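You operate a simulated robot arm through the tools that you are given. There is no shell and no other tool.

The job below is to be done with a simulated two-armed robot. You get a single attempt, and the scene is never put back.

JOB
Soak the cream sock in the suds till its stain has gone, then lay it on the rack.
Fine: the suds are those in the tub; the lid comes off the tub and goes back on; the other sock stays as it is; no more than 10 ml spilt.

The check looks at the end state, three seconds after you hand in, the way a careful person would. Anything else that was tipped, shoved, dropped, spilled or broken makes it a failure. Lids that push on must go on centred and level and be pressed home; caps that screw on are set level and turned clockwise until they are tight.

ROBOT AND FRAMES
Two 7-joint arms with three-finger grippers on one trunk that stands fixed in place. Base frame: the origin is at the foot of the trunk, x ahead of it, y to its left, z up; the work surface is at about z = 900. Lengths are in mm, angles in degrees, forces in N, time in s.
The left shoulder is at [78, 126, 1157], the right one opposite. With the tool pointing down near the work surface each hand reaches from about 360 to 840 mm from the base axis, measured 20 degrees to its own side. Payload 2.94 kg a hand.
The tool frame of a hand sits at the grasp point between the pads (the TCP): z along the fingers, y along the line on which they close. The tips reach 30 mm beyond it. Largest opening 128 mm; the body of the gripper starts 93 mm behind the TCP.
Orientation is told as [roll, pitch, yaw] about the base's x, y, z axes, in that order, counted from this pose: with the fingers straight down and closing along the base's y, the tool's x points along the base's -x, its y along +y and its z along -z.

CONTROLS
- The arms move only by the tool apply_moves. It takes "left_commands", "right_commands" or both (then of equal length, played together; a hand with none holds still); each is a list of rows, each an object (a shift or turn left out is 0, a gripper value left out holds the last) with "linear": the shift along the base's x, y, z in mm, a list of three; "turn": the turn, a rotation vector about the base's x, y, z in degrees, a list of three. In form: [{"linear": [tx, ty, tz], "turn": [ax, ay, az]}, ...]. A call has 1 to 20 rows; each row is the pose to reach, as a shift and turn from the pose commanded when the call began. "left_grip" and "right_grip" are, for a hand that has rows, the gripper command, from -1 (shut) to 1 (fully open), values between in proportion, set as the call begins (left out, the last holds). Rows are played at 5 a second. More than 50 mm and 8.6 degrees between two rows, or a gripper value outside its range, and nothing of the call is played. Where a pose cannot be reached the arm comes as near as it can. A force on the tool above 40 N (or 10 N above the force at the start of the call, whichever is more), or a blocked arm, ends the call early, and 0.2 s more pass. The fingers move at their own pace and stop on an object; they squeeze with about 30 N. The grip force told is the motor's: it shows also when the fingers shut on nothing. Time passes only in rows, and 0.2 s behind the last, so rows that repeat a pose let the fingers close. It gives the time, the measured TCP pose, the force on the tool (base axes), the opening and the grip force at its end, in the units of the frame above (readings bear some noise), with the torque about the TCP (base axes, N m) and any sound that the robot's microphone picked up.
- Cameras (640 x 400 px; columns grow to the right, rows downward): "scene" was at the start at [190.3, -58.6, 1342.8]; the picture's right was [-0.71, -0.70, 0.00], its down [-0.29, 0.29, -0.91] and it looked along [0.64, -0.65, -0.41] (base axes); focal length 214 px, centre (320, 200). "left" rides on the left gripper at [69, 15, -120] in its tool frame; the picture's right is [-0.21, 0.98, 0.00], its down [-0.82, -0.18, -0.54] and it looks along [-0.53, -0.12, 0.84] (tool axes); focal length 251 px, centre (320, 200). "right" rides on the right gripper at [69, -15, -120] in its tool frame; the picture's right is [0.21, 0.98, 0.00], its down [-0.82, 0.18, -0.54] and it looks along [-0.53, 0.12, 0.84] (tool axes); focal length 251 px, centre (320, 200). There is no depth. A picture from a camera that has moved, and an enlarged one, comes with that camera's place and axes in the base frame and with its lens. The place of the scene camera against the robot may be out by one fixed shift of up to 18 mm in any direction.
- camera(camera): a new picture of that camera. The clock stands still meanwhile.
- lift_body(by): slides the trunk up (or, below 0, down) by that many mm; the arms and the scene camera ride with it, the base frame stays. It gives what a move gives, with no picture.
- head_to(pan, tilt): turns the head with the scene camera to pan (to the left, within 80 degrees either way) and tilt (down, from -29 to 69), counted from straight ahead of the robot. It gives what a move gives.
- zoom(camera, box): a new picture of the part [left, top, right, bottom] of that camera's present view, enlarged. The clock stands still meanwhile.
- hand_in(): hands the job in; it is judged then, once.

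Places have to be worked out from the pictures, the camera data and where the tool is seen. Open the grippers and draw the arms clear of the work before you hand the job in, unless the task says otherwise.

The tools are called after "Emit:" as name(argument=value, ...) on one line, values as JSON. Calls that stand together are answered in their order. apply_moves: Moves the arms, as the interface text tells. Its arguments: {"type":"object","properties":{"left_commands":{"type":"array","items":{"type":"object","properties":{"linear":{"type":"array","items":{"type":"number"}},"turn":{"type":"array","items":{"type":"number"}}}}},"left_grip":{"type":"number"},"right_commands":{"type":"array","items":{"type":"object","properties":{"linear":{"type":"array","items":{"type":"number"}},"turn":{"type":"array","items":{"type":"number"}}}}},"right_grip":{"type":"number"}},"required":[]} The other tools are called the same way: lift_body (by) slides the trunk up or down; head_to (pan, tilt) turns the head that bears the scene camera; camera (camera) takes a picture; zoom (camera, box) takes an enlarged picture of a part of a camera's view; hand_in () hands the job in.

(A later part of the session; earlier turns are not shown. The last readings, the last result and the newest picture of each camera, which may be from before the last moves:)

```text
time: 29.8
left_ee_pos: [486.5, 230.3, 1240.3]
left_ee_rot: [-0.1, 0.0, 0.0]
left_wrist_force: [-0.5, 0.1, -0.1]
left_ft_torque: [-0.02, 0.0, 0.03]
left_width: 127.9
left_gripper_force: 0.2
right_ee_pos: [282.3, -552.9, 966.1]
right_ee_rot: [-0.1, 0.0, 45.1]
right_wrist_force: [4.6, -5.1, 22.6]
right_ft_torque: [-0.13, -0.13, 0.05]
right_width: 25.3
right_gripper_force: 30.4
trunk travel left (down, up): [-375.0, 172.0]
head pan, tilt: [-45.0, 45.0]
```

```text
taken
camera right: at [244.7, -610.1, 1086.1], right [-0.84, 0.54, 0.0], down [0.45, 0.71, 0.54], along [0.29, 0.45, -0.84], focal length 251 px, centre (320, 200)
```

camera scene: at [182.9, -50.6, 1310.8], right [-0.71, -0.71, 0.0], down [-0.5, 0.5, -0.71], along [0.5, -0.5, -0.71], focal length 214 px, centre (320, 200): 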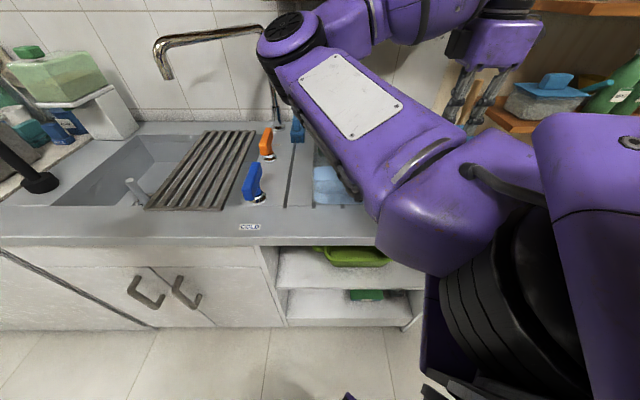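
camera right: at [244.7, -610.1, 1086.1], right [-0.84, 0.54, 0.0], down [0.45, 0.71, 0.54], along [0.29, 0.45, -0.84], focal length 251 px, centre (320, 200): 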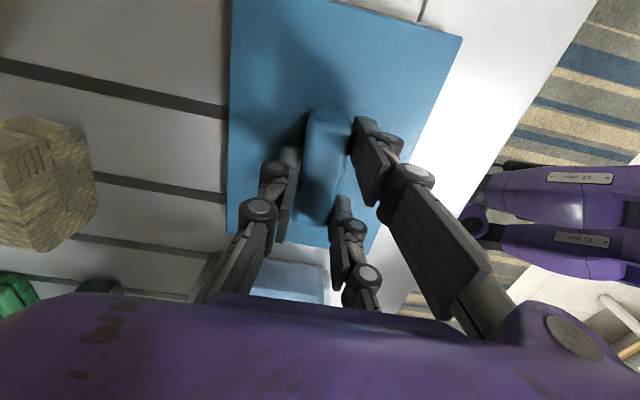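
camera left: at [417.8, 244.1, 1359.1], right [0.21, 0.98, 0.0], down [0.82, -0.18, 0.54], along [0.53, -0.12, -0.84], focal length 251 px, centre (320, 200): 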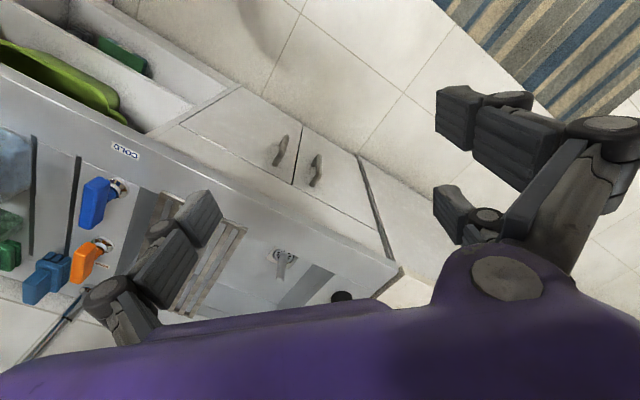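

The lid touched down at about z=973 and is resting on the counter. I'll open the fingers and rise straight up.

Emit:
apply_moves(right_commands=[{"linear": [0, 0, 0]}, {"linear": [0, 0, 0]}, {"linear": [0, 0, 0]}], right_grip=-0.06)

Emit:
apply_moves(right_commands=[{"linear": [0, 0, 15]}, {"linear": [0, 0, 45]}, {"linear": [0, 0, 85]}, {"linear": [0, 0, 125]}, {"linear": [0, 0, 165]}, {"linear": [0, 0, 200]}, {"linear": [0, 0, 200]}])

Emit:
camera(camera="right")

Emit:
camera(camera="scene")

```text
time: 30.6
left_ee_pos: [487.2, 228.5, 1240.8]
left_ee_rot: [0.1, 0.0, 0.0]
left_wrist_force: [-0.4, -0.2, 0.3]
left_ft_torque: [0.07, 0.0, 0.0]
left_width: 128.0
left_gripper_force: 0.1
right_ee_pos: [281.8, -550.9, 964.4]
right_ee_rot: [0.1, 0.0, 45.1]
right_wrist_force: [0.0, 0.3, 0.4]
right_ft_torque: [0.0, 0.03, -0.01]
right_width: 60.1
right_gripper_force: 0.1
trunk travel left (down, up): [-375.0, 172.0]
head pan, tilt: [-45.0, 45.0]
```

```text
time: 32.2
left_ee_pos: [487.2, 228.7, 1240.6]
left_ee_rot: [0.0, 0.0, 0.0]
left_wrist_force: [0.4, -0.7, 0.1]
left_ft_torque: [-0.01, 0.01, -0.01]
left_width: 127.8
left_gripper_force: 0.2
right_ee_pos: [282.9, -552.2, 1165.9]
right_ee_rot: [0.0, 0.0, 45.0]
right_wrist_force: [0.2, 0.1, -0.2]
right_ft_torque: [0.03, 0.0, 0.01]
right_width: 59.9
right_gripper_force: 0.1
trunk travel left (down, up): [-375.0, 172.0]
head pan, tilt: [-45.0, 45.0]
```

```text
taken
camera right: at [244.8, -610.8, 1285.5], right [-0.84, 0.54, 0.0], down [0.45, 0.71, 0.54], along [0.29, 0.46, -0.84], focal length 251 px, centre (320, 200)
```

right: 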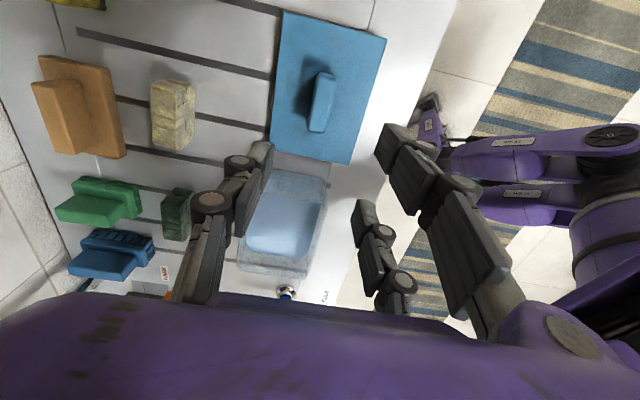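

```text
taken
camera scene: at [183.1, -50.8, 1310.7], right [-0.71, -0.71, 0.0], down [-0.5, 0.5, -0.71], along [0.5, -0.5, -0.71], focal length 214 px, centre (320, 200)
```

scene: 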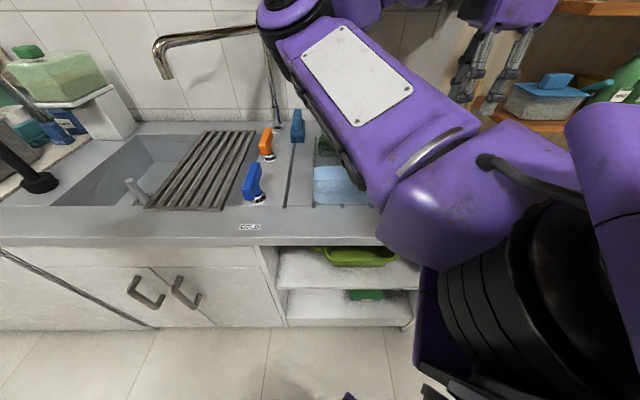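

The lid is down clear of the tub and the tub is open. I'll zoom in on the tub and the cream sock.

Emit:
zoom(camera="right", box=[200, 120, 400, 300])

Emit:
zoom(camera="right", box=[100, 50, 260, 170])

```text
2.22 times, centred on (300, 210) of right
camera zoom: at [244.8, -610.8, 1285.5], right [-0.84, 0.54, 0.0], down [0.45, 0.71, 0.54], along [0.29, 0.46, -0.84], focal length 559 px, centre (364, 178)
```

zoom: 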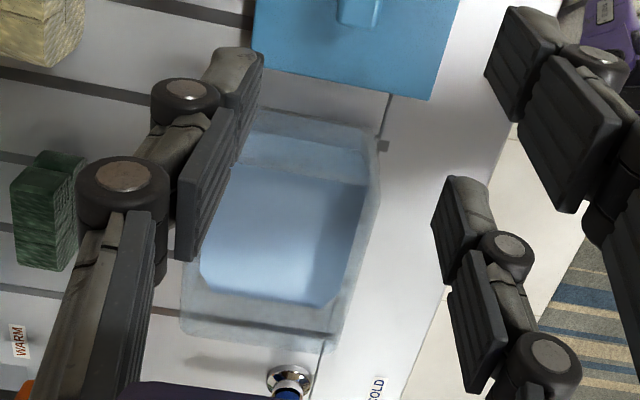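

```text
3.33 times, centred on (180, 110) of right
camera zoom: at [244.8, -610.8, 1285.5], right [-0.84, 0.54, 0.0], down [0.45, 0.71, 0.54], along [0.29, 0.46, -0.84], focal length 838 px, centre (787, 500)
```

zoom: 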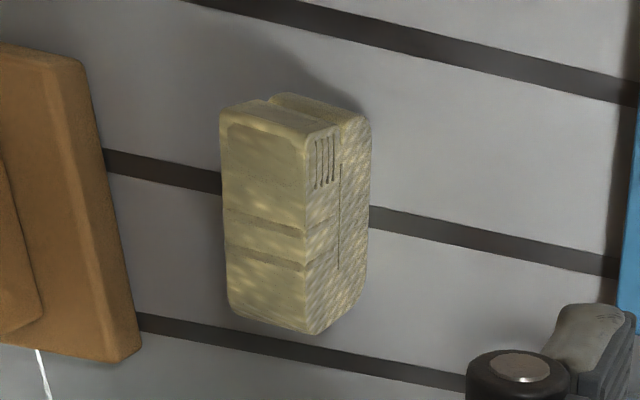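

The sock is a folded block roughly 85 × 40 × 45 mm, lying along the counter near (464,-646). Before taking it I want the suds level, so I'll look into the tub from above.

Emit:
apply_moves(right_commands=[{"linear": [30, 25, 0]}, {"linear": [60, 50, 0]}, {"linear": [90, 75, 0]}, {"linear": [120, 100, 0]}, {"linear": [145, 120, 0]}, {"linear": [145, 120, 0]}], right_grip=0.3)

Emit:
camera(camera="right")

Emit:
zoom(camera="right", box=[200, 40, 400, 220])

```text
time: 33.6
left_ee_pos: [486.4, 228.8, 1240.4]
left_ee_rot: [0.1, 0.0, 0.0]
left_wrist_force: [-1.9, -1.0, -0.8]
left_ft_torque: [0.07, -0.01, -0.02]
left_width: 127.9
left_gripper_force: 0.0
right_ee_pos: [426.9, -432.0, 1166.7]
right_ee_rot: [-0.1, 0.0, 45.1]
right_wrist_force: [-0.4, -0.4, 0.4]
right_ft_torque: [-0.03, 0.0, 0.0]
right_width: 83.3
right_gripper_force: 0.1
trunk travel left (down, up): [-375.0, 172.0]
head pan, tilt: [-45.0, 45.0]
```

```text
taken
camera right: at [389.4, -490.6, 1285.0], right [-0.84, 0.54, 0.0], down [0.45, 0.71, 0.54], along [0.29, 0.46, -0.84], focal length 251 px, centre (320, 200)
```

right: 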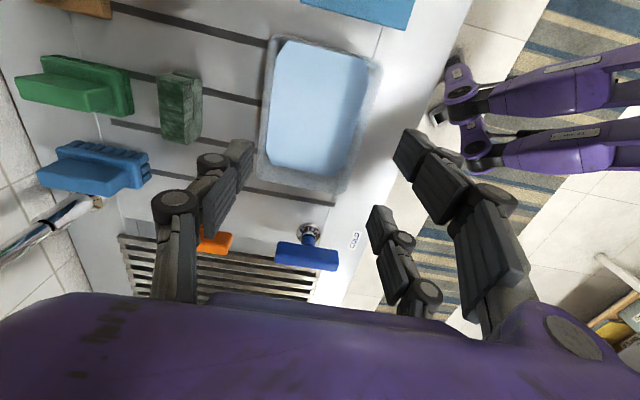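

```text
2.22 times, centred on (300, 130) of right
camera zoom: at [389.4, -490.6, 1285.0], right [-0.84, 0.54, 0.0], down [0.45, 0.71, 0.54], along [0.29, 0.46, -0.84], focal length 559 px, centre (364, 356)
```

zoom: 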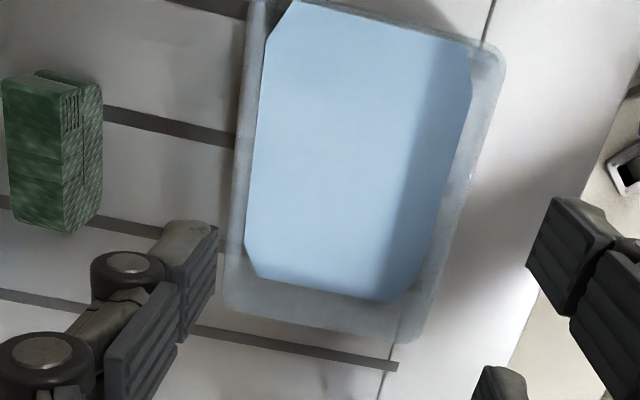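

The suds surface is roughly 35 mm below the rim, around z≈950, so lowering the sock in has margin against overflow. Next I'll move over the cream sock.

Emit:
apply_moves(right_commands=[{"linear": [6, -36, 0]}, {"linear": [12, -72, 0]}, {"linear": [18, -108, 0]}, {"linear": [24, -144, 0]}, {"linear": [30, -180, 0]}, {"linear": [36, -214, 0]}, {"linear": [36, -214, -40]}, {"linear": [36, -214, -80]}, {"linear": [36, -214, -100]}, {"linear": [36, -214, -100]}])

Emit:
camera(camera="right")

Emit:
camera(camera="scene")

```text
time: 35.8
left_ee_pos: [487.1, 228.1, 1241.4]
left_ee_rot: [0.0, 0.0, 0.0]
left_wrist_force: [0.4, 0.3, -0.4]
left_ft_torque: [0.01, -0.02, 0.01]
left_width: 128.2
left_gripper_force: 0.1
right_ee_pos: [464.8, -646.7, 1065.5]
right_ee_rot: [0.1, 0.0, 45.2]
right_wrist_force: [-0.4, 0.0, 0.4]
right_ft_torque: [0.0, 0.0, 0.0]
right_width: 83.1
right_gripper_force: 0.1
trunk travel left (down, up): [-375.0, 172.0]
head pan, tilt: [-45.0, 45.0]
```

```text
taken
camera right: at [426.7, -705.6, 1184.7], right [-0.84, 0.54, 0.0], down [0.45, 0.71, 0.54], along [0.29, 0.46, -0.84], focal length 251 px, centre (320, 200)
```

right: 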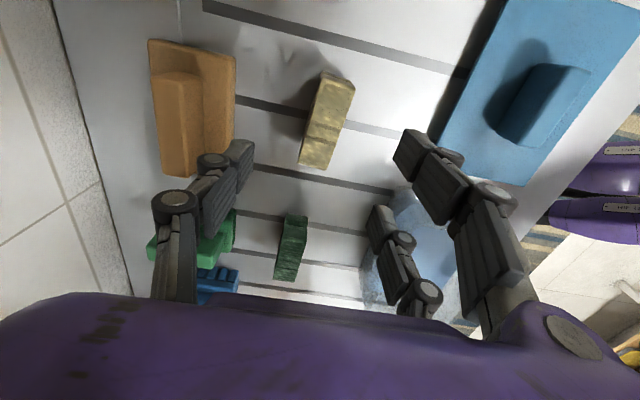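

```text
taken
camera scene: at [182.9, -50.7, 1310.8], right [-0.71, -0.71, 0.0], down [-0.5, 0.5, -0.71], along [0.5, -0.5, -0.71], focal length 214 px, centre (320, 200)
```

scene: 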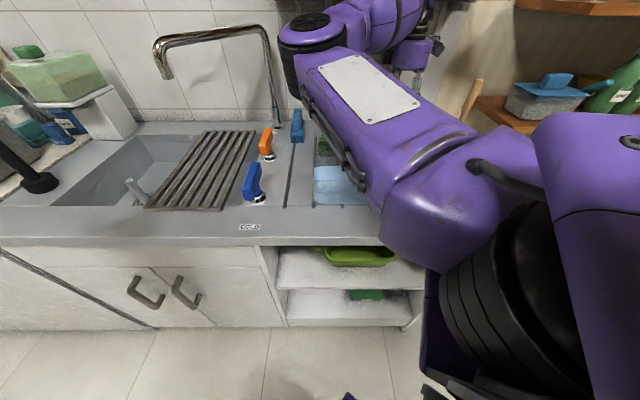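

I'll zoom in on the sock to fix its centre and outline.

Emit:
zoom(camera="right", box=[260, 50, 400, 190])

```text
2.86 times, centred on (330, 120) of right
camera zoom: at [426.7, -705.6, 1184.7], right [-0.84, 0.54, 0.0], down [0.45, 0.71, 0.54], along [0.29, 0.46, -0.84], focal length 718 px, centre (291, 429)
```

zoom: 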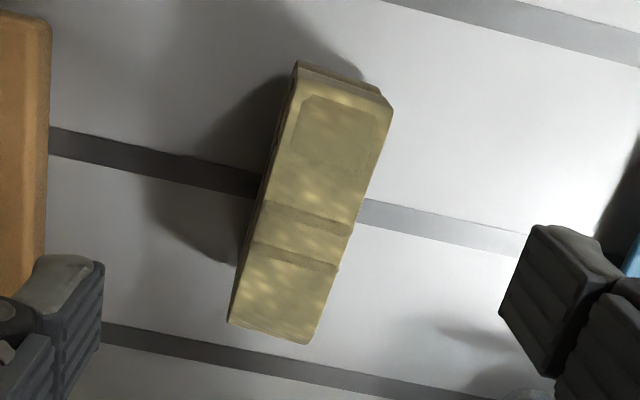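

The sock's long axis is at about 40.5° and its top is at z≈952, with its centre near (461,-643) and a width of about 30 mm. I'll line up with that, set a 66 mm opening, and lower over it.

Emit:
apply_moves(right_commands=[{"linear": [-4, 3.5, 0], "turn": [0, 0, -4.5]}, {"linear": [-4, 3.5, -35], "turn": [0, 0, -4.5]}, {"linear": [-4, 3.5, -60], "turn": [0, 0, -4.5]}, {"linear": [-4, 3.5, -75], "turn": [0, 0, -4.5]}, {"linear": [-4, 3.5, -75], "turn": [0, 0, -4.5]}], right_grip=0.03)

Emit:
camera(camera="right")

```text
time: 37.0
left_ee_pos: [487.4, 229.5, 1241.0]
left_ee_rot: [0.1, 0.0, -0.1]
left_wrist_force: [-0.2, 0.4, 0.2]
left_ft_torque: [0.02, -0.01, -0.03]
left_width: 128.0
left_gripper_force: 0.0
right_ee_pos: [459.8, -642.7, 989.8]
right_ee_rot: [-0.1, 0.0, 40.6]
right_wrist_force: [0.6, -0.3, 0.9]
right_ft_torque: [0.0, 0.01, -0.01]
right_width: 65.8
right_gripper_force: 0.1
trunk travel left (down, up): [-375.0, 172.0]
head pan, tilt: [-45.0, 45.0]
```

```text
taken
camera right: at [417.1, -698.2, 1110.2], right [-0.8, 0.6, 0.0], down [0.51, 0.67, 0.54], along [0.33, 0.43, -0.84], focal length 251 px, centre (320, 200)
```

right: 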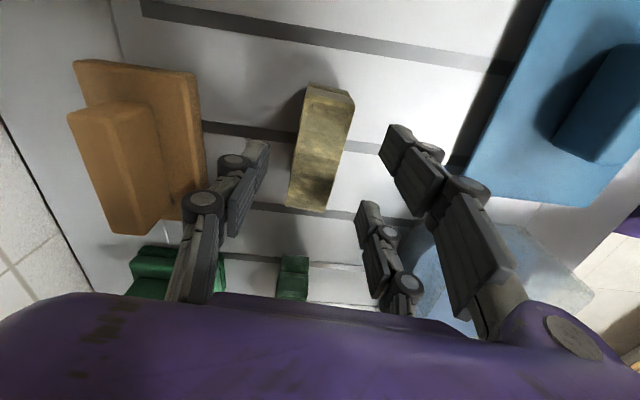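

Alignment matches the prediction to within a few mm. I'll descend to grasp height, TCP z≈938, and close.

Emit:
apply_moves(right_commands=[{"linear": [0, 0, -20]}, {"linear": [0, 0, -38]}, {"linear": [0, 0, -48]}, {"linear": [0, 0, -51]}, {"linear": [0, 0, -51]}])

Emit:
apply_moves(right_commands=[{"linear": [0, 0, 0]}, {"linear": [0, 0, 0]}, {"linear": [0, 0, 0]}, {"linear": [0, 0, 0]}], right_grip=-1)

Emit:
camera(camera="right")

```text
time: 38.2
left_ee_pos: [486.4, 230.2, 1242.0]
left_ee_rot: [0.1, 0.0, 0.1]
left_wrist_force: [0.1, 0.2, 0.0]
left_ft_torque: [0.02, 0.03, 0.0]
left_width: 127.9
left_gripper_force: 0.0
right_ee_pos: [459.6, -642.7, 939.3]
right_ee_rot: [-0.1, 0.0, 40.5]
right_wrist_force: [0.0, -0.5, -0.3]
right_ft_torque: [0.01, -0.02, 0.03]
right_width: 65.9
right_gripper_force: 0.1
trunk travel left (down, up): [-375.0, 172.0]
head pan, tilt: [-45.0, 45.0]
```

```text
time: 39.2
left_ee_pos: [487.2, 228.4, 1240.7]
left_ee_rot: [0.0, 0.1, 0.0]
left_wrist_force: [0.1, -0.4, -0.3]
left_ft_torque: [0.05, 0.01, 0.0]
left_width: 128.0
left_gripper_force: 0.0
right_ee_pos: [459.6, -643.0, 939.7]
right_ee_rot: [-0.1, 0.0, 40.6]
right_wrist_force: [0.2, 0.6, 0.9]
right_ft_torque: [0.01, 0.03, -0.01]
right_width: 28.8
right_gripper_force: 30.0
trunk travel left (down, up): [-375.0, 172.0]
head pan, tilt: [-45.0, 45.0]
```

```text
taken
camera right: at [417.2, -698.4, 1059.6], right [-0.8, 0.6, 0.0], down [0.51, 0.67, 0.54], along [0.33, 0.43, -0.84], focal length 251 px, centre (320, 200)
```

right: 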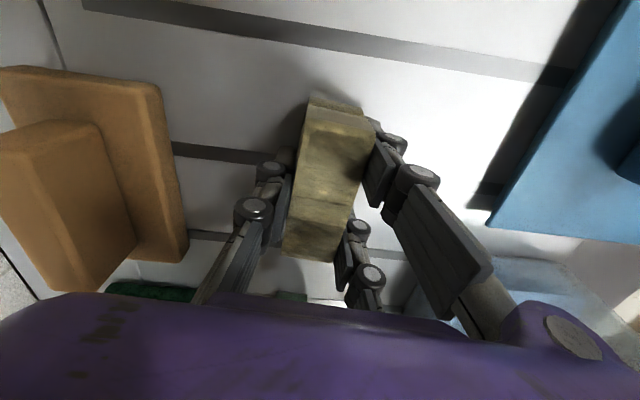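

The sock is gripped at 29 mm. I'll lift it to z≈1100 and check.

Emit:
apply_moves(right_commands=[{"linear": [0, 0, 5]}, {"linear": [0, 0, 15]}, {"linear": [0, 0, 35]}, {"linear": [0, 0, 65]}, {"linear": [0, 0, 100]}, {"linear": [0, 0, 135]}, {"linear": [0, 0, 160]}, {"linear": [0, 0, 160]}])

Emit:
camera(camera="right")

Emit:
zoom(camera="right", box=[220, 60, 420, 280])

```text
time: 41.0
left_ee_pos: [487.1, 229.1, 1240.7]
left_ee_rot: [-0.1, 0.0, -0.1]
left_wrist_force: [0.9, 0.0, 0.6]
left_ft_torque: [0.03, 0.05, 0.02]
left_width: 128.0
left_gripper_force: 0.0
right_ee_pos: [460.6, -642.6, 1101.1]
right_ee_rot: [0.1, 0.0, 40.6]
right_wrist_force: [0.7, 0.6, -0.2]
right_ft_torque: [0.01, 0.04, 0.01]
right_width: 29.2
right_gripper_force: 30.5
trunk travel left (down, up): [-375.0, 172.0]
head pan, tilt: [-45.0, 45.0]
```

```text
taken
camera right: at [417.7, -698.1, 1219.9], right [-0.8, 0.6, 0.0], down [0.51, 0.67, 0.54], along [0.33, 0.43, -0.84], focal length 251 px, centre (320, 200)
```

right: 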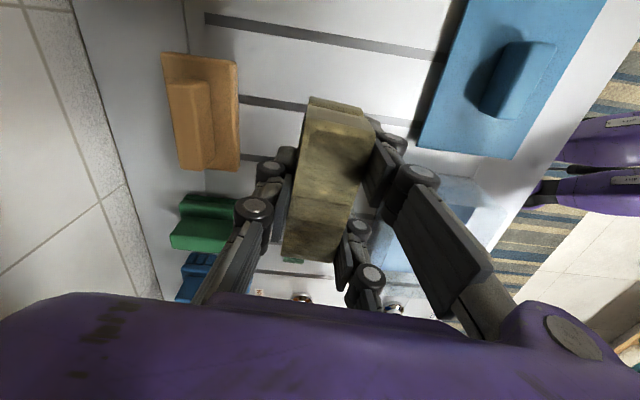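

```text
1.82 times, centred on (320, 170) of right
camera zoom: at [417.7, -698.1, 1219.9], right [-0.8, 0.6, 0.0], down [0.51, 0.67, 0.54], along [0.33, 0.43, -0.84], focal length 457 px, centre (320, 254)
```

zoom: 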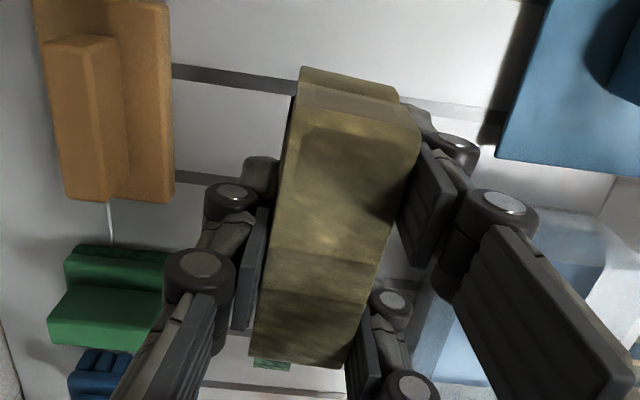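

The sock is held firmly. I'll carry it over the tub centre (444,-418.7) and turn back to 45° yaw.

Emit:
apply_moves(right_commands=[{"linear": [-2, 25, 0], "turn": [0, 0, 1]}, {"linear": [-5, 60, 0], "turn": [0, 0, 2]}, {"linear": [-8, 100, 0], "turn": [0, 0, 3]}, {"linear": [-11, 140, 0], "turn": [0, 0, 4]}, {"linear": [-14, 180, 0], "turn": [0, 0, 4.5]}, {"linear": [-16, 210, 0], "turn": [0, 0, 4.5]}, {"linear": [-16.5, 224, 0], "turn": [0, 0, 4.5]}, {"linear": [-16.5, 224, 0], "turn": [0, 0, 4.5]}])

Emit:
camera(camera="right")

Emit:
camera(camera="scene")

```text
time: 42.8
left_ee_pos: [486.1, 228.7, 1241.2]
left_ee_rot: [0.1, 0.0, 0.0]
left_wrist_force: [0.4, 0.5, 0.1]
left_ft_torque: [0.03, -0.05, 0.01]
left_width: 128.0
left_gripper_force: 0.1
right_ee_pos: [442.0, -419.2, 1101.4]
right_ee_rot: [0.0, 0.0, 45.0]
right_wrist_force: [-0.1, -0.1, -1.1]
right_ft_torque: [0.03, -0.01, 0.01]
right_width: 28.8
right_gripper_force: 29.9
trunk travel left (down, up): [-375.0, 172.0]
head pan, tilt: [-45.0, 45.0]
```

```text
taken
camera right: at [404.6, -477.7, 1219.9], right [-0.84, 0.54, 0.0], down [0.45, 0.71, 0.54], along [0.29, 0.46, -0.84], focal length 251 px, centre (320, 200)
```

right: 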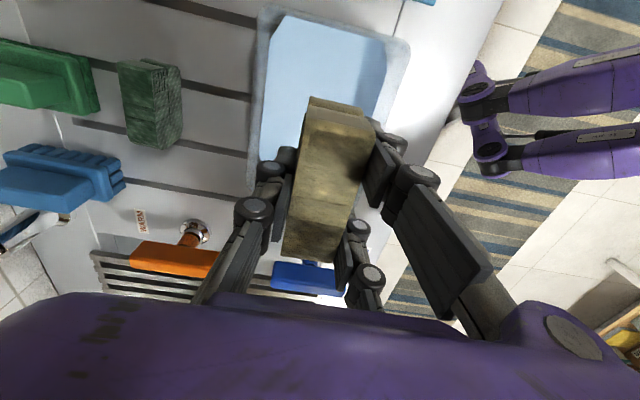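

```text
taken
camera scene: at [182.8, -50.7, 1310.8], right [-0.71, -0.71, 0.0], down [-0.5, 0.5, -0.71], along [0.5, -0.5, -0.71], focal length 214 px, centre (320, 200)
```

scene: 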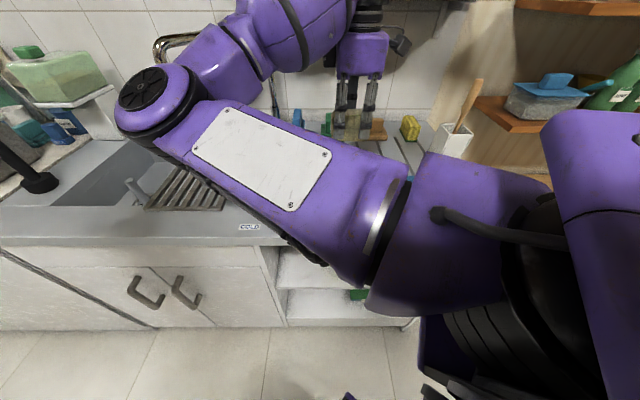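

I'm centred over the tub. I'll descend slowly to just above the suds and look.

Emit:
apply_moves(right_commands=[{"linear": [1, 0, -20]}, {"linear": [1, 0, -45]}, {"linear": [1, 0, -65]}, {"linear": [1, 0, -80]}, {"linear": [1, 0, -90]}, {"linear": [1, 0, -95]}, {"linear": [1, 0, -95]}])

Emit:
camera(camera="right")

```text
time: 44.4
left_ee_pos: [487.3, 229.1, 1240.8]
left_ee_rot: [0.1, 0.0, 0.0]
left_wrist_force: [-0.6, -0.6, 0.3]
left_ft_torque: [0.0, -0.01, 0.0]
left_width: 127.9
left_gripper_force: 0.0
right_ee_pos: [444.2, -419.0, 1005.6]
right_ee_rot: [-0.1, 0.1, 45.1]
right_wrist_force: [-0.1, 0.3, -0.7]
right_ft_torque: [0.01, -0.02, -0.02]
right_width: 28.8
right_gripper_force: 29.6
trunk travel left (down, up): [-375.0, 172.0]
head pan, tilt: [-45.0, 45.0]
```

```text
taken
camera right: at [406.1, -476.8, 1124.2], right [-0.84, 0.54, 0.0], down [0.45, 0.71, 0.54], along [0.29, 0.46, -0.84], focal length 251 px, centre (320, 200)
```

right: 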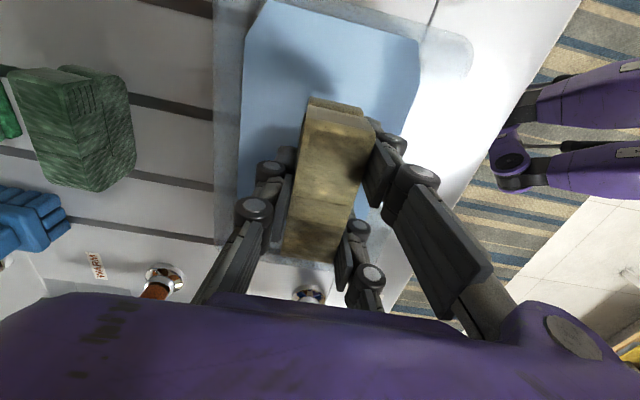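

The sock clears the rim on all sides. I'll lower it slowly into the suds.

Emit:
apply_moves(right_commands=[{"linear": [0, 0, -5]}, {"linear": [0, 0, -10]}, {"linear": [0, 0, -14]}, {"linear": [0, 0, -18]}, {"linear": [0, 0, -22]}, {"linear": [0, 0, -26]}, {"linear": [0, 0, -30]}, {"linear": [0, 0, -34]}, {"linear": [0, 0, -38]}, {"linear": [0, 0, -41]}, {"linear": [0, 0, -44]}, {"linear": [0, 0, -44]}])

Emit:
camera(camera="right")

Emit:
zoom(camera="right", box=[200, 0, 440, 280])

```text
time: 47.0
left_ee_pos: [486.9, 228.9, 1240.8]
left_ee_rot: [0.0, 0.0, 0.1]
left_wrist_force: [-0.3, 0.2, -0.3]
left_ft_torque: [0.01, 0.0, 0.0]
left_width: 128.1
left_gripper_force: 0.1
right_ee_pos: [444.2, -418.2, 960.5]
right_ee_rot: [0.1, 0.1, 45.2]
right_wrist_force: [0.5, 0.9, -1.2]
right_ft_torque: [0.0, 0.0, 0.0]
right_width: 28.9
right_gripper_force: 30.2
trunk travel left (down, up): [-375.0, 172.0]
head pan, tilt: [-45.0, 45.0]
```

```text
taken
camera right: at [406.2, -477.2, 1080.4], right [-0.84, 0.54, 0.0], down [0.45, 0.71, 0.54], along [0.29, 0.46, -0.84], focal length 251 px, centre (320, 200)
```

right: 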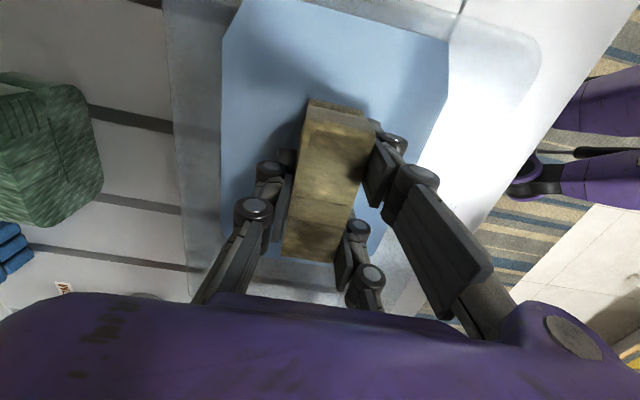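

```text
1.43 times, centred on (320, 140) of right
camera zoom: at [406.2, -477.2, 1080.4], right [-0.84, 0.54, 0.0], down [0.45, 0.71, 0.54], along [0.29, 0.46, -0.84], focal length 359 px, centre (320, 286)
```

zoom: 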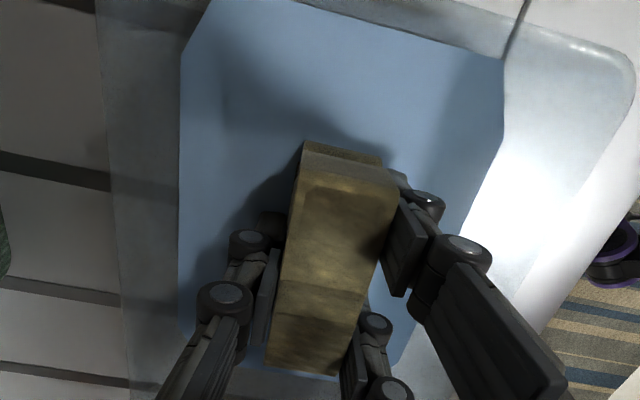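

The suds surface looks to be at about z≈937–944, so the sock is partly in. I'll lower until it nearly touches the tub floor and watch the force.

Emit:
apply_moves(right_commands=[{"linear": [0, 0, -3]}, {"linear": [0, 0, -6]}, {"linear": [0, 0, -9]}, {"linear": [0, 0, -12]}, {"linear": [0, 0, -14]}, {"linear": [0, 0, -14]}, {"linear": [0, 0, -14]}])

Emit:
camera(camera="right")

Emit:
zoom(camera="right", box=[200, 0, 440, 280])

```text
time: 48.6
left_ee_pos: [486.8, 229.6, 1239.6]
left_ee_rot: [0.0, 0.0, 0.0]
left_wrist_force: [-0.4, -0.8, 0.7]
left_ft_torque: [0.0, -0.03, 0.01]
left_width: 127.9
left_gripper_force: 0.1
right_ee_pos: [444.8, -418.6, 946.2]
right_ee_rot: [0.1, 0.0, 45.1]
right_wrist_force: [-0.8, 0.5, -0.4]
right_ft_torque: [0.0, 0.02, -0.02]
right_width: 28.9
right_gripper_force: 29.4
trunk travel left (down, up): [-375.0, 172.0]
head pan, tilt: [-45.0, 45.0]
```

```text
taken
camera right: at [406.5, -477.1, 1066.3], right [-0.84, 0.54, 0.0], down [0.45, 0.71, 0.54], along [0.29, 0.46, -0.84], focal length 251 px, centre (320, 200)
```

right: 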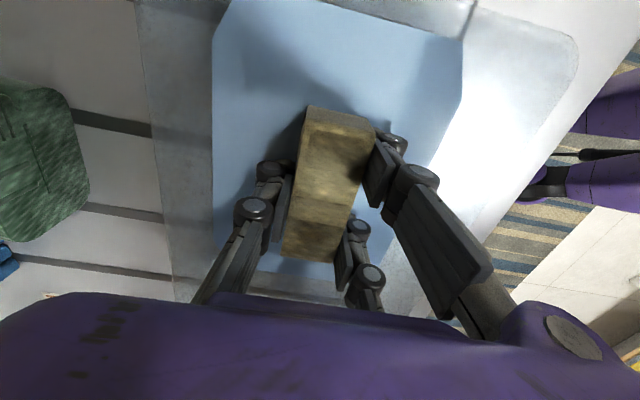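

```text
1.43 times, centred on (320, 140) of right
camera zoom: at [406.5, -477.1, 1066.3], right [-0.84, 0.54, 0.0], down [0.45, 0.71, 0.54], along [0.29, 0.46, -0.84], focal length 359 px, centre (320, 286)
```

zoom: 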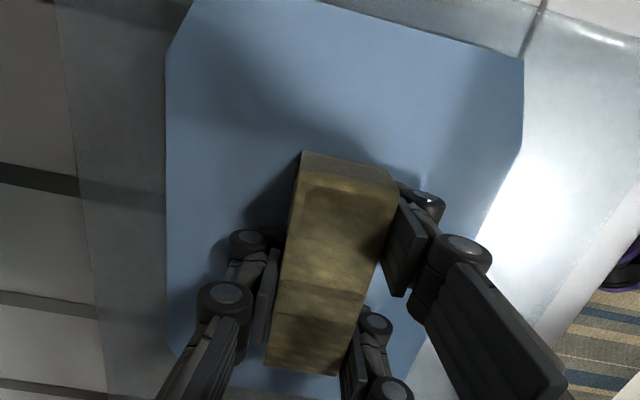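

The sock is partly immersed, with no contact force yet. I'll lower another few mm until it touches the floor.

Emit:
apply_moves(right_commands=[{"linear": [0, 0, -1.5]}, {"linear": [0, 0, -3]}, {"linear": [0, 0, -4]}, {"linear": [0, 0, -4]}])

Emit:
apply_moves(right_commands=[{"linear": [0, 0, 0]}, {"linear": [0, 0, 0]}, {"linear": [0, 0, 0]}, {"linear": [0, 0, 0]}, {"linear": [0, 0, 0]}, {"linear": [0, 0, 0]}, {"linear": [0, 0, 0]}, {"linear": [0, 0, 0]}, {"linear": [0, 0, 0]}, {"linear": [0, 0, 0]}, {"linear": [0, 0, 0]}, {"linear": [0, 0, 0]}, {"linear": [0, 0, 0]}, {"linear": [0, 0, 0]}, {"linear": [0, 0, 0]}])

Emit:
camera(camera="right")

Emit:
zoom(camera="right", box=[200, 0, 440, 280])

```text
time: 49.6
left_ee_pos: [486.3, 229.2, 1242.3]
left_ee_rot: [0.0, -0.1, 0.0]
left_wrist_force: [0.3, 0.9, 0.1]
left_ft_torque: [-0.02, 0.03, 0.02]
left_width: 127.9
left_gripper_force: 0.1
right_ee_pos: [445.0, -418.8, 943.8]
right_ee_rot: [-0.2, 0.0, 45.1]
right_wrist_force: [1.8, -2.7, 11.5]
right_ft_torque: [-0.04, -0.01, -0.01]
right_width: 28.9
right_gripper_force: 29.9
trunk travel left (down, up): [-375.0, 172.0]
head pan, tilt: [-45.0, 45.0]
```

```text
time: 52.8
left_ee_pos: [486.3, 230.1, 1239.9]
left_ee_rot: [0.0, 0.1, 0.0]
left_wrist_force: [0.4, 0.3, 0.2]
left_ft_torque: [0.03, -0.03, 0.0]
left_width: 128.0
left_gripper_force: 0.0
right_ee_pos: [444.5, -418.4, 943.7]
right_ee_rot: [-0.1, 0.1, 45.1]
right_wrist_force: [2.4, -0.8, 19.2]
right_ft_torque: [0.01, -0.04, 0.02]
right_width: 28.9
right_gripper_force: 29.9
trunk travel left (down, up): [-375.0, 172.0]
head pan, tilt: [-45.0, 45.0]
```

```text
taken
camera right: at [405.7, -476.3, 1063.0], right [-0.84, 0.54, 0.0], down [0.45, 0.71, 0.54], along [0.29, 0.46, -0.84], focal length 251 px, centre (320, 200)
```

right: 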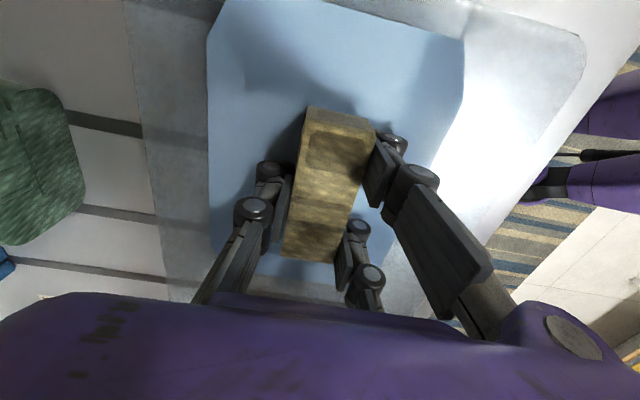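

```text
1.43 times, centred on (320, 140) of right
camera zoom: at [405.7, -476.3, 1063.0], right [-0.84, 0.54, 0.0], down [0.45, 0.71, 0.54], along [0.29, 0.46, -0.84], focal length 359 px, centre (320, 286)
```

zoom: 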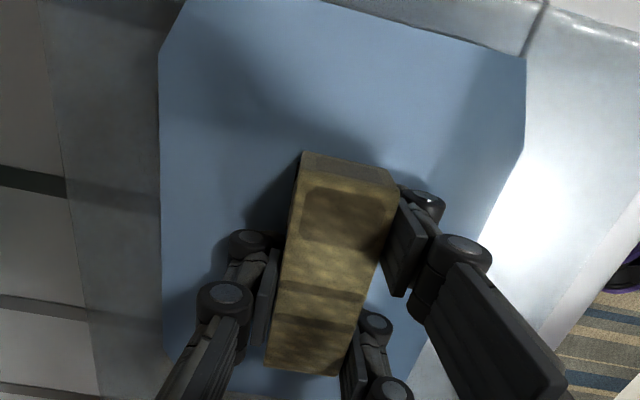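

The sock is resting on the tub floor with its top still just above the surface. I'll back off 2 mm and let it soak for a while.

Emit:
apply_moves(right_commands=[{"linear": [0, 0, 2]}, {"linear": [0, 0, 2]}, {"linear": [0, 0, 2]}, {"linear": [0, 0, 2]}, {"linear": [0, 0, 2]}, {"linear": [0, 0, 2]}, {"linear": [0, 0, 2]}, {"linear": [0, 0, 2]}, {"linear": [0, 0, 2]}, {"linear": [0, 0, 2]}, {"linear": [0, 0, 2]}, {"linear": [0, 0, 2]}, {"linear": [0, 0, 2]}, {"linear": [0, 0, 2]}, {"linear": [0, 0, 2]}, {"linear": [0, 0, 2]}, {"linear": [0, 0, 2]}, {"linear": [0, 0, 2]}, {"linear": [0, 0, 2]}, {"linear": [0, 0, 2]}])

Emit:
zoom(camera="right", box=[200, 0, 440, 280])

```text
time: 57.0
left_ee_pos: [486.4, 228.3, 1242.0]
left_ee_rot: [-0.1, 0.0, 0.0]
left_wrist_force: [-0.4, 0.7, -0.1]
left_ft_torque: [0.0, -0.03, -0.01]
left_width: 128.0
left_gripper_force: 0.1
right_ee_pos: [443.9, -418.1, 945.2]
right_ee_rot: [0.0, 0.0, 45.1]
right_wrist_force: [-0.2, 0.5, -0.5]
right_ft_torque: [0.01, 0.0, 0.02]
right_width: 29.1
right_gripper_force: 29.8
trunk travel left (down, up): [-375.0, 172.0]
head pan, tilt: [-45.0, 45.0]
```

```text
1.43 times, centred on (320, 140) of right
camera zoom: at [406.3, -477.1, 1064.5], right [-0.84, 0.54, 0.0], down [0.45, 0.71, 0.54], along [0.29, 0.46, -0.84], focal length 359 px, centre (320, 286)
```

zoom: 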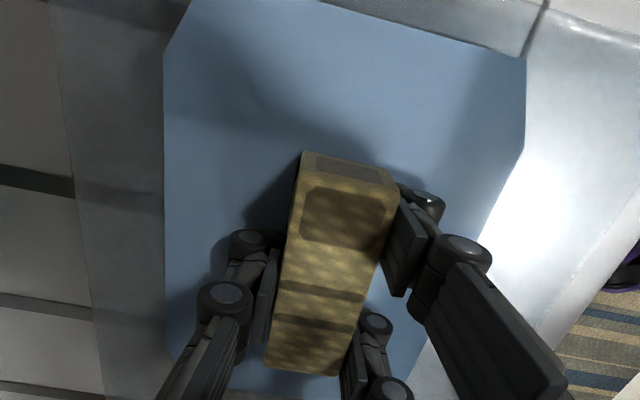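

The sock is visibly lightening as it soaks, going from olive to tan-yellow. I'll keep soaking.

Emit:
apply_moves(right_commands=[{"linear": [0, 0, 0]}, {"linear": [0, 0, 0]}, {"linear": [0, 0, 0]}, {"linear": [0, 0, 0]}, {"linear": [0, 0, 0]}, {"linear": [0, 0, 0]}, {"linear": [0, 0, 0]}, {"linear": [0, 0, 0]}, {"linear": [0, 0, 0]}, {"linear": [0, 0, 0]}, {"linear": [0, 0, 0]}, {"linear": [0, 0, 0]}, {"linear": [0, 0, 0]}, {"linear": [0, 0, 0]}, {"linear": [0, 0, 0]}, {"linear": [0, 0, 0]}, {"linear": [0, 0, 0]}, {"linear": [0, 0, 0]}, {"linear": [0, 0, 0]}, {"linear": [0, 0, 0]}])

Emit:
zoom(camera="right", box=[200, 0, 440, 280])

Emit:
apply_moves(right_commands=[{"linear": [0, 0, 0]}, {"linear": [0, 0, 0]}, {"linear": [0, 0, 0]}, {"linear": [0, 0, 0]}, {"linear": [0, 0, 0]}, {"linear": [0, 0, 0]}, {"linear": [0, 0, 0]}, {"linear": [0, 0, 0]}, {"linear": [0, 0, 0]}, {"linear": [0, 0, 0]}, {"linear": [0, 0, 0]}, {"linear": [0, 0, 0]}, {"linear": [0, 0, 0]}, {"linear": [0, 0, 0]}, {"linear": [0, 0, 0]}, {"linear": [0, 0, 0]}, {"linear": [0, 0, 0]}, {"linear": [0, 0, 0]}, {"linear": [0, 0, 0]}, {"linear": [0, 0, 0]}])

Emit:
zoom(camera="right", box=[200, 0, 440, 280])

```text
time: 61.2
left_ee_pos: [486.7, 228.8, 1241.0]
left_ee_rot: [-0.1, 0.0, 0.0]
left_wrist_force: [0.1, -0.3, -0.4]
left_ft_torque: [0.0, 0.0, 0.01]
left_width: 128.1
left_gripper_force: 0.1
right_ee_pos: [444.7, -418.2, 944.0]
right_ee_rot: [-0.1, -0.1, 45.1]
right_wrist_force: [0.9, 0.0, 0.1]
right_ft_torque: [0.05, 0.0, -0.04]
right_width: 29.1
right_gripper_force: 30.2
trunk travel left (down, up): [-375.0, 172.0]
head pan, tilt: [-45.0, 45.0]
```

```text
1.43 times, centred on (320, 140) of right
camera zoom: at [406.3, -477.1, 1064.5], right [-0.84, 0.54, 0.0], down [0.45, 0.71, 0.54], along [0.29, 0.46, -0.84], focal length 359 px, centre (320, 286)
```

zoom: 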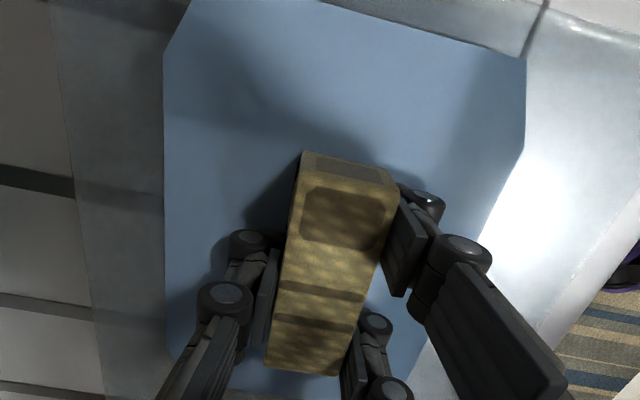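

```text
time: 65.4
left_ee_pos: [487.5, 229.3, 1240.6]
left_ee_rot: [0.1, -0.1, 0.1]
left_wrist_force: [-0.2, 0.9, 0.0]
left_ft_torque: [0.05, -0.02, 0.02]
left_width: 127.9
left_gripper_force: 0.2
right_ee_pos: [444.8, -417.9, 944.7]
right_ee_rot: [0.0, 0.0, 45.1]
right_wrist_force: [-0.6, -0.3, -1.1]
right_ft_torque: [-0.01, 0.0, 0.03]
right_width: 29.1
right_gripper_force: 29.6
trunk travel left (down, up): [-375.0, 172.0]
head pan, tilt: [-45.0, 45.0]
```

```text
1.43 times, centred on (320, 140) of right
camera zoom: at [406.3, -477.1, 1064.5], right [-0.84, 0.54, 0.0], down [0.45, 0.71, 0.54], along [0.29, 0.46, -0.84], focal length 359 px, centre (320, 286)
```

zoom: 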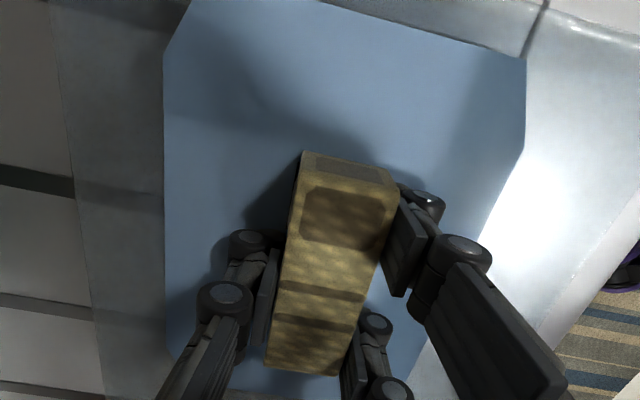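

The color has stopped changing over the last 8 s. I'll lift it slowly above the tub, let it drip, and inspect it in better light.

Emit:
apply_moves(right_commands=[{"linear": [0, 0, 5]}, {"linear": [0, 0, 10]}, {"linear": [0, 0, 15]}, {"linear": [0, 0, 20]}, {"linear": [0, 0, 25]}, {"linear": [0, 0, 30]}, {"linear": [0, 0, 36]}, {"linear": [0, 0, 44]}, {"linear": [0, 0, 54]}, {"linear": [0, 0, 66]}, {"linear": [0, 0, 80]}, {"linear": [0, 0, 94]}, {"linear": [0, 0, 105]}, {"linear": [0, 0, 110]}, {"linear": [0, 0, 110]}])

Emit:
camera(camera="right")

Emit:
zoom(camera="right", box=[220, 60, 420, 280])

Emit:
zoom(camera="scene", box=[280, 60, 480, 200])

```text
time: 68.6
left_ee_pos: [485.9, 228.8, 1241.7]
left_ee_rot: [0.0, 0.0, 0.1]
left_wrist_force: [-0.4, 0.3, 0.9]
left_ft_torque: [0.01, 0.02, 0.0]
left_width: 128.2
left_gripper_force: 0.0
right_ee_pos: [445.3, -419.1, 1055.9]
right_ee_rot: [0.0, 0.0, 45.0]
right_wrist_force: [-0.4, 0.0, -0.1]
right_ft_torque: [-0.03, 0.01, -0.01]
right_width: 28.8
right_gripper_force: 30.0
trunk travel left (down, up): [-375.0, 172.0]
head pan, tilt: [-45.0, 45.0]
```

```text
taken
camera right: at [405.9, -477.5, 1174.5], right [-0.84, 0.54, 0.0], down [0.45, 0.71, 0.54], along [0.29, 0.46, -0.84], focal length 251 px, centre (320, 200)
```

right: 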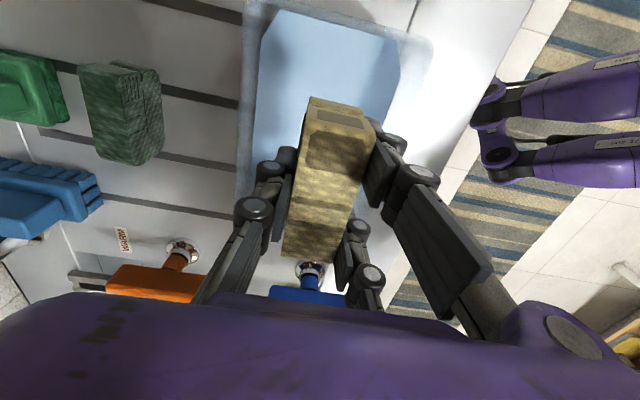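

```text
1.82 times, centred on (320, 170) of right
camera zoom: at [405.9, -477.5, 1174.5], right [-0.84, 0.54, 0.0], down [0.45, 0.71, 0.54], along [0.29, 0.46, -0.84], focal length 457 px, centre (320, 254)
```

zoom: 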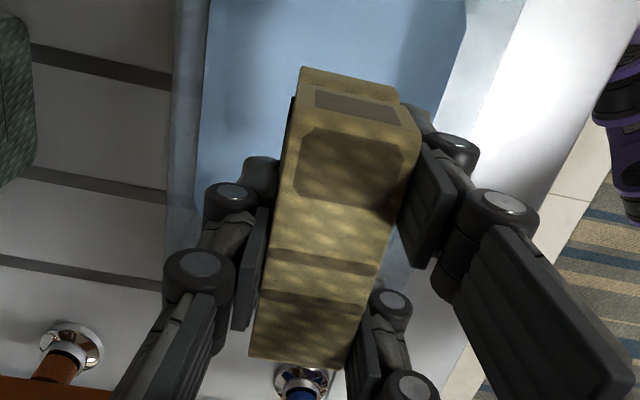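

```text
2.86 times, centred on (380, 130) of scene
camera zoom: at [182.8, -50.6, 1310.8], right [-0.71, -0.71, 0.0], down [-0.5, 0.5, -0.71], along [0.5, -0.5, -0.71], focal length 613 px, centre (149, 400)
```

zoom: 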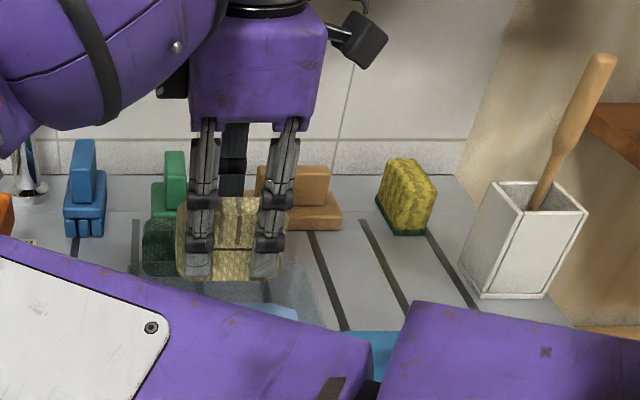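

The base color is now cream, but there are brownish patches on the top and end. I'll compare with the green sock's pattern and view the cream sock closer.

Emit:
zoom(camera="right", box=[60, 50, 180, 180])

Emit:
zoom(camera="right", box=[270, 85, 390, 265])

Emit:
zoom(camera="scene", box=[320, 110, 400, 170])

```text
3.08 times, centred on (120, 115) of right
camera zoom: at [405.9, -477.5, 1174.5], right [-0.84, 0.54, 0.0], down [0.45, 0.71, 0.54], along [0.29, 0.46, -0.84], focal length 774 px, centre (935, 462)
```

zoom: 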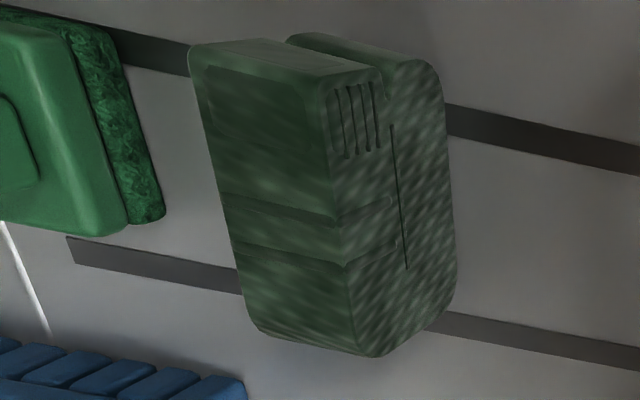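

```text
2.22 times, centred on (330, 175) of right
camera zoom: at [405.9, -477.5, 1174.5], right [-0.84, 0.54, 0.0], down [0.45, 0.71, 0.54], along [0.29, 0.46, -0.84], focal length 559 px, centre (298, 256)
```

zoom: 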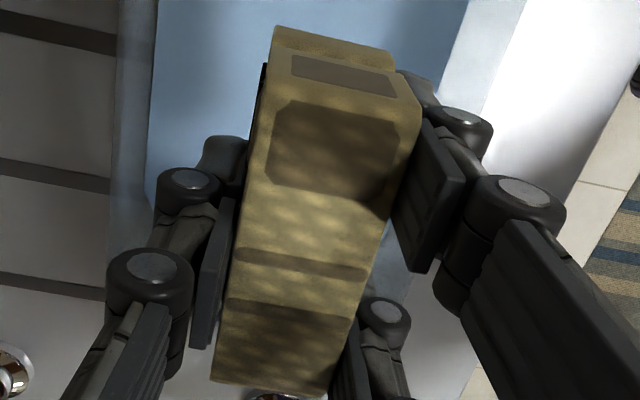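

```text
6.67 times, centred on (360, 140) of scene
camera zoom: at [182.8, -50.6, 1310.8], right [-0.71, -0.71, 0.0], down [-0.5, 0.5, -0.71], along [0.5, -0.5, -0.71], focal length 1430 px, centre (53, 600)
```

zoom: 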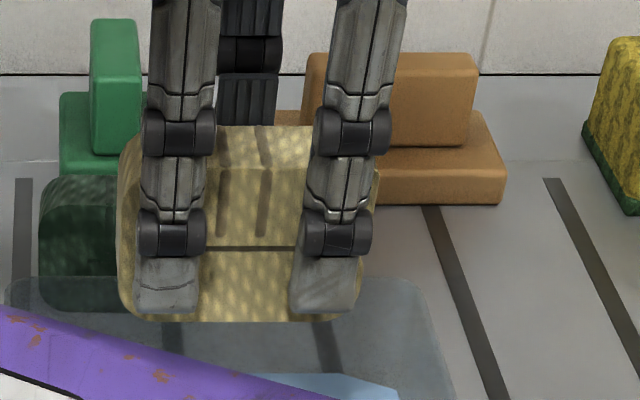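

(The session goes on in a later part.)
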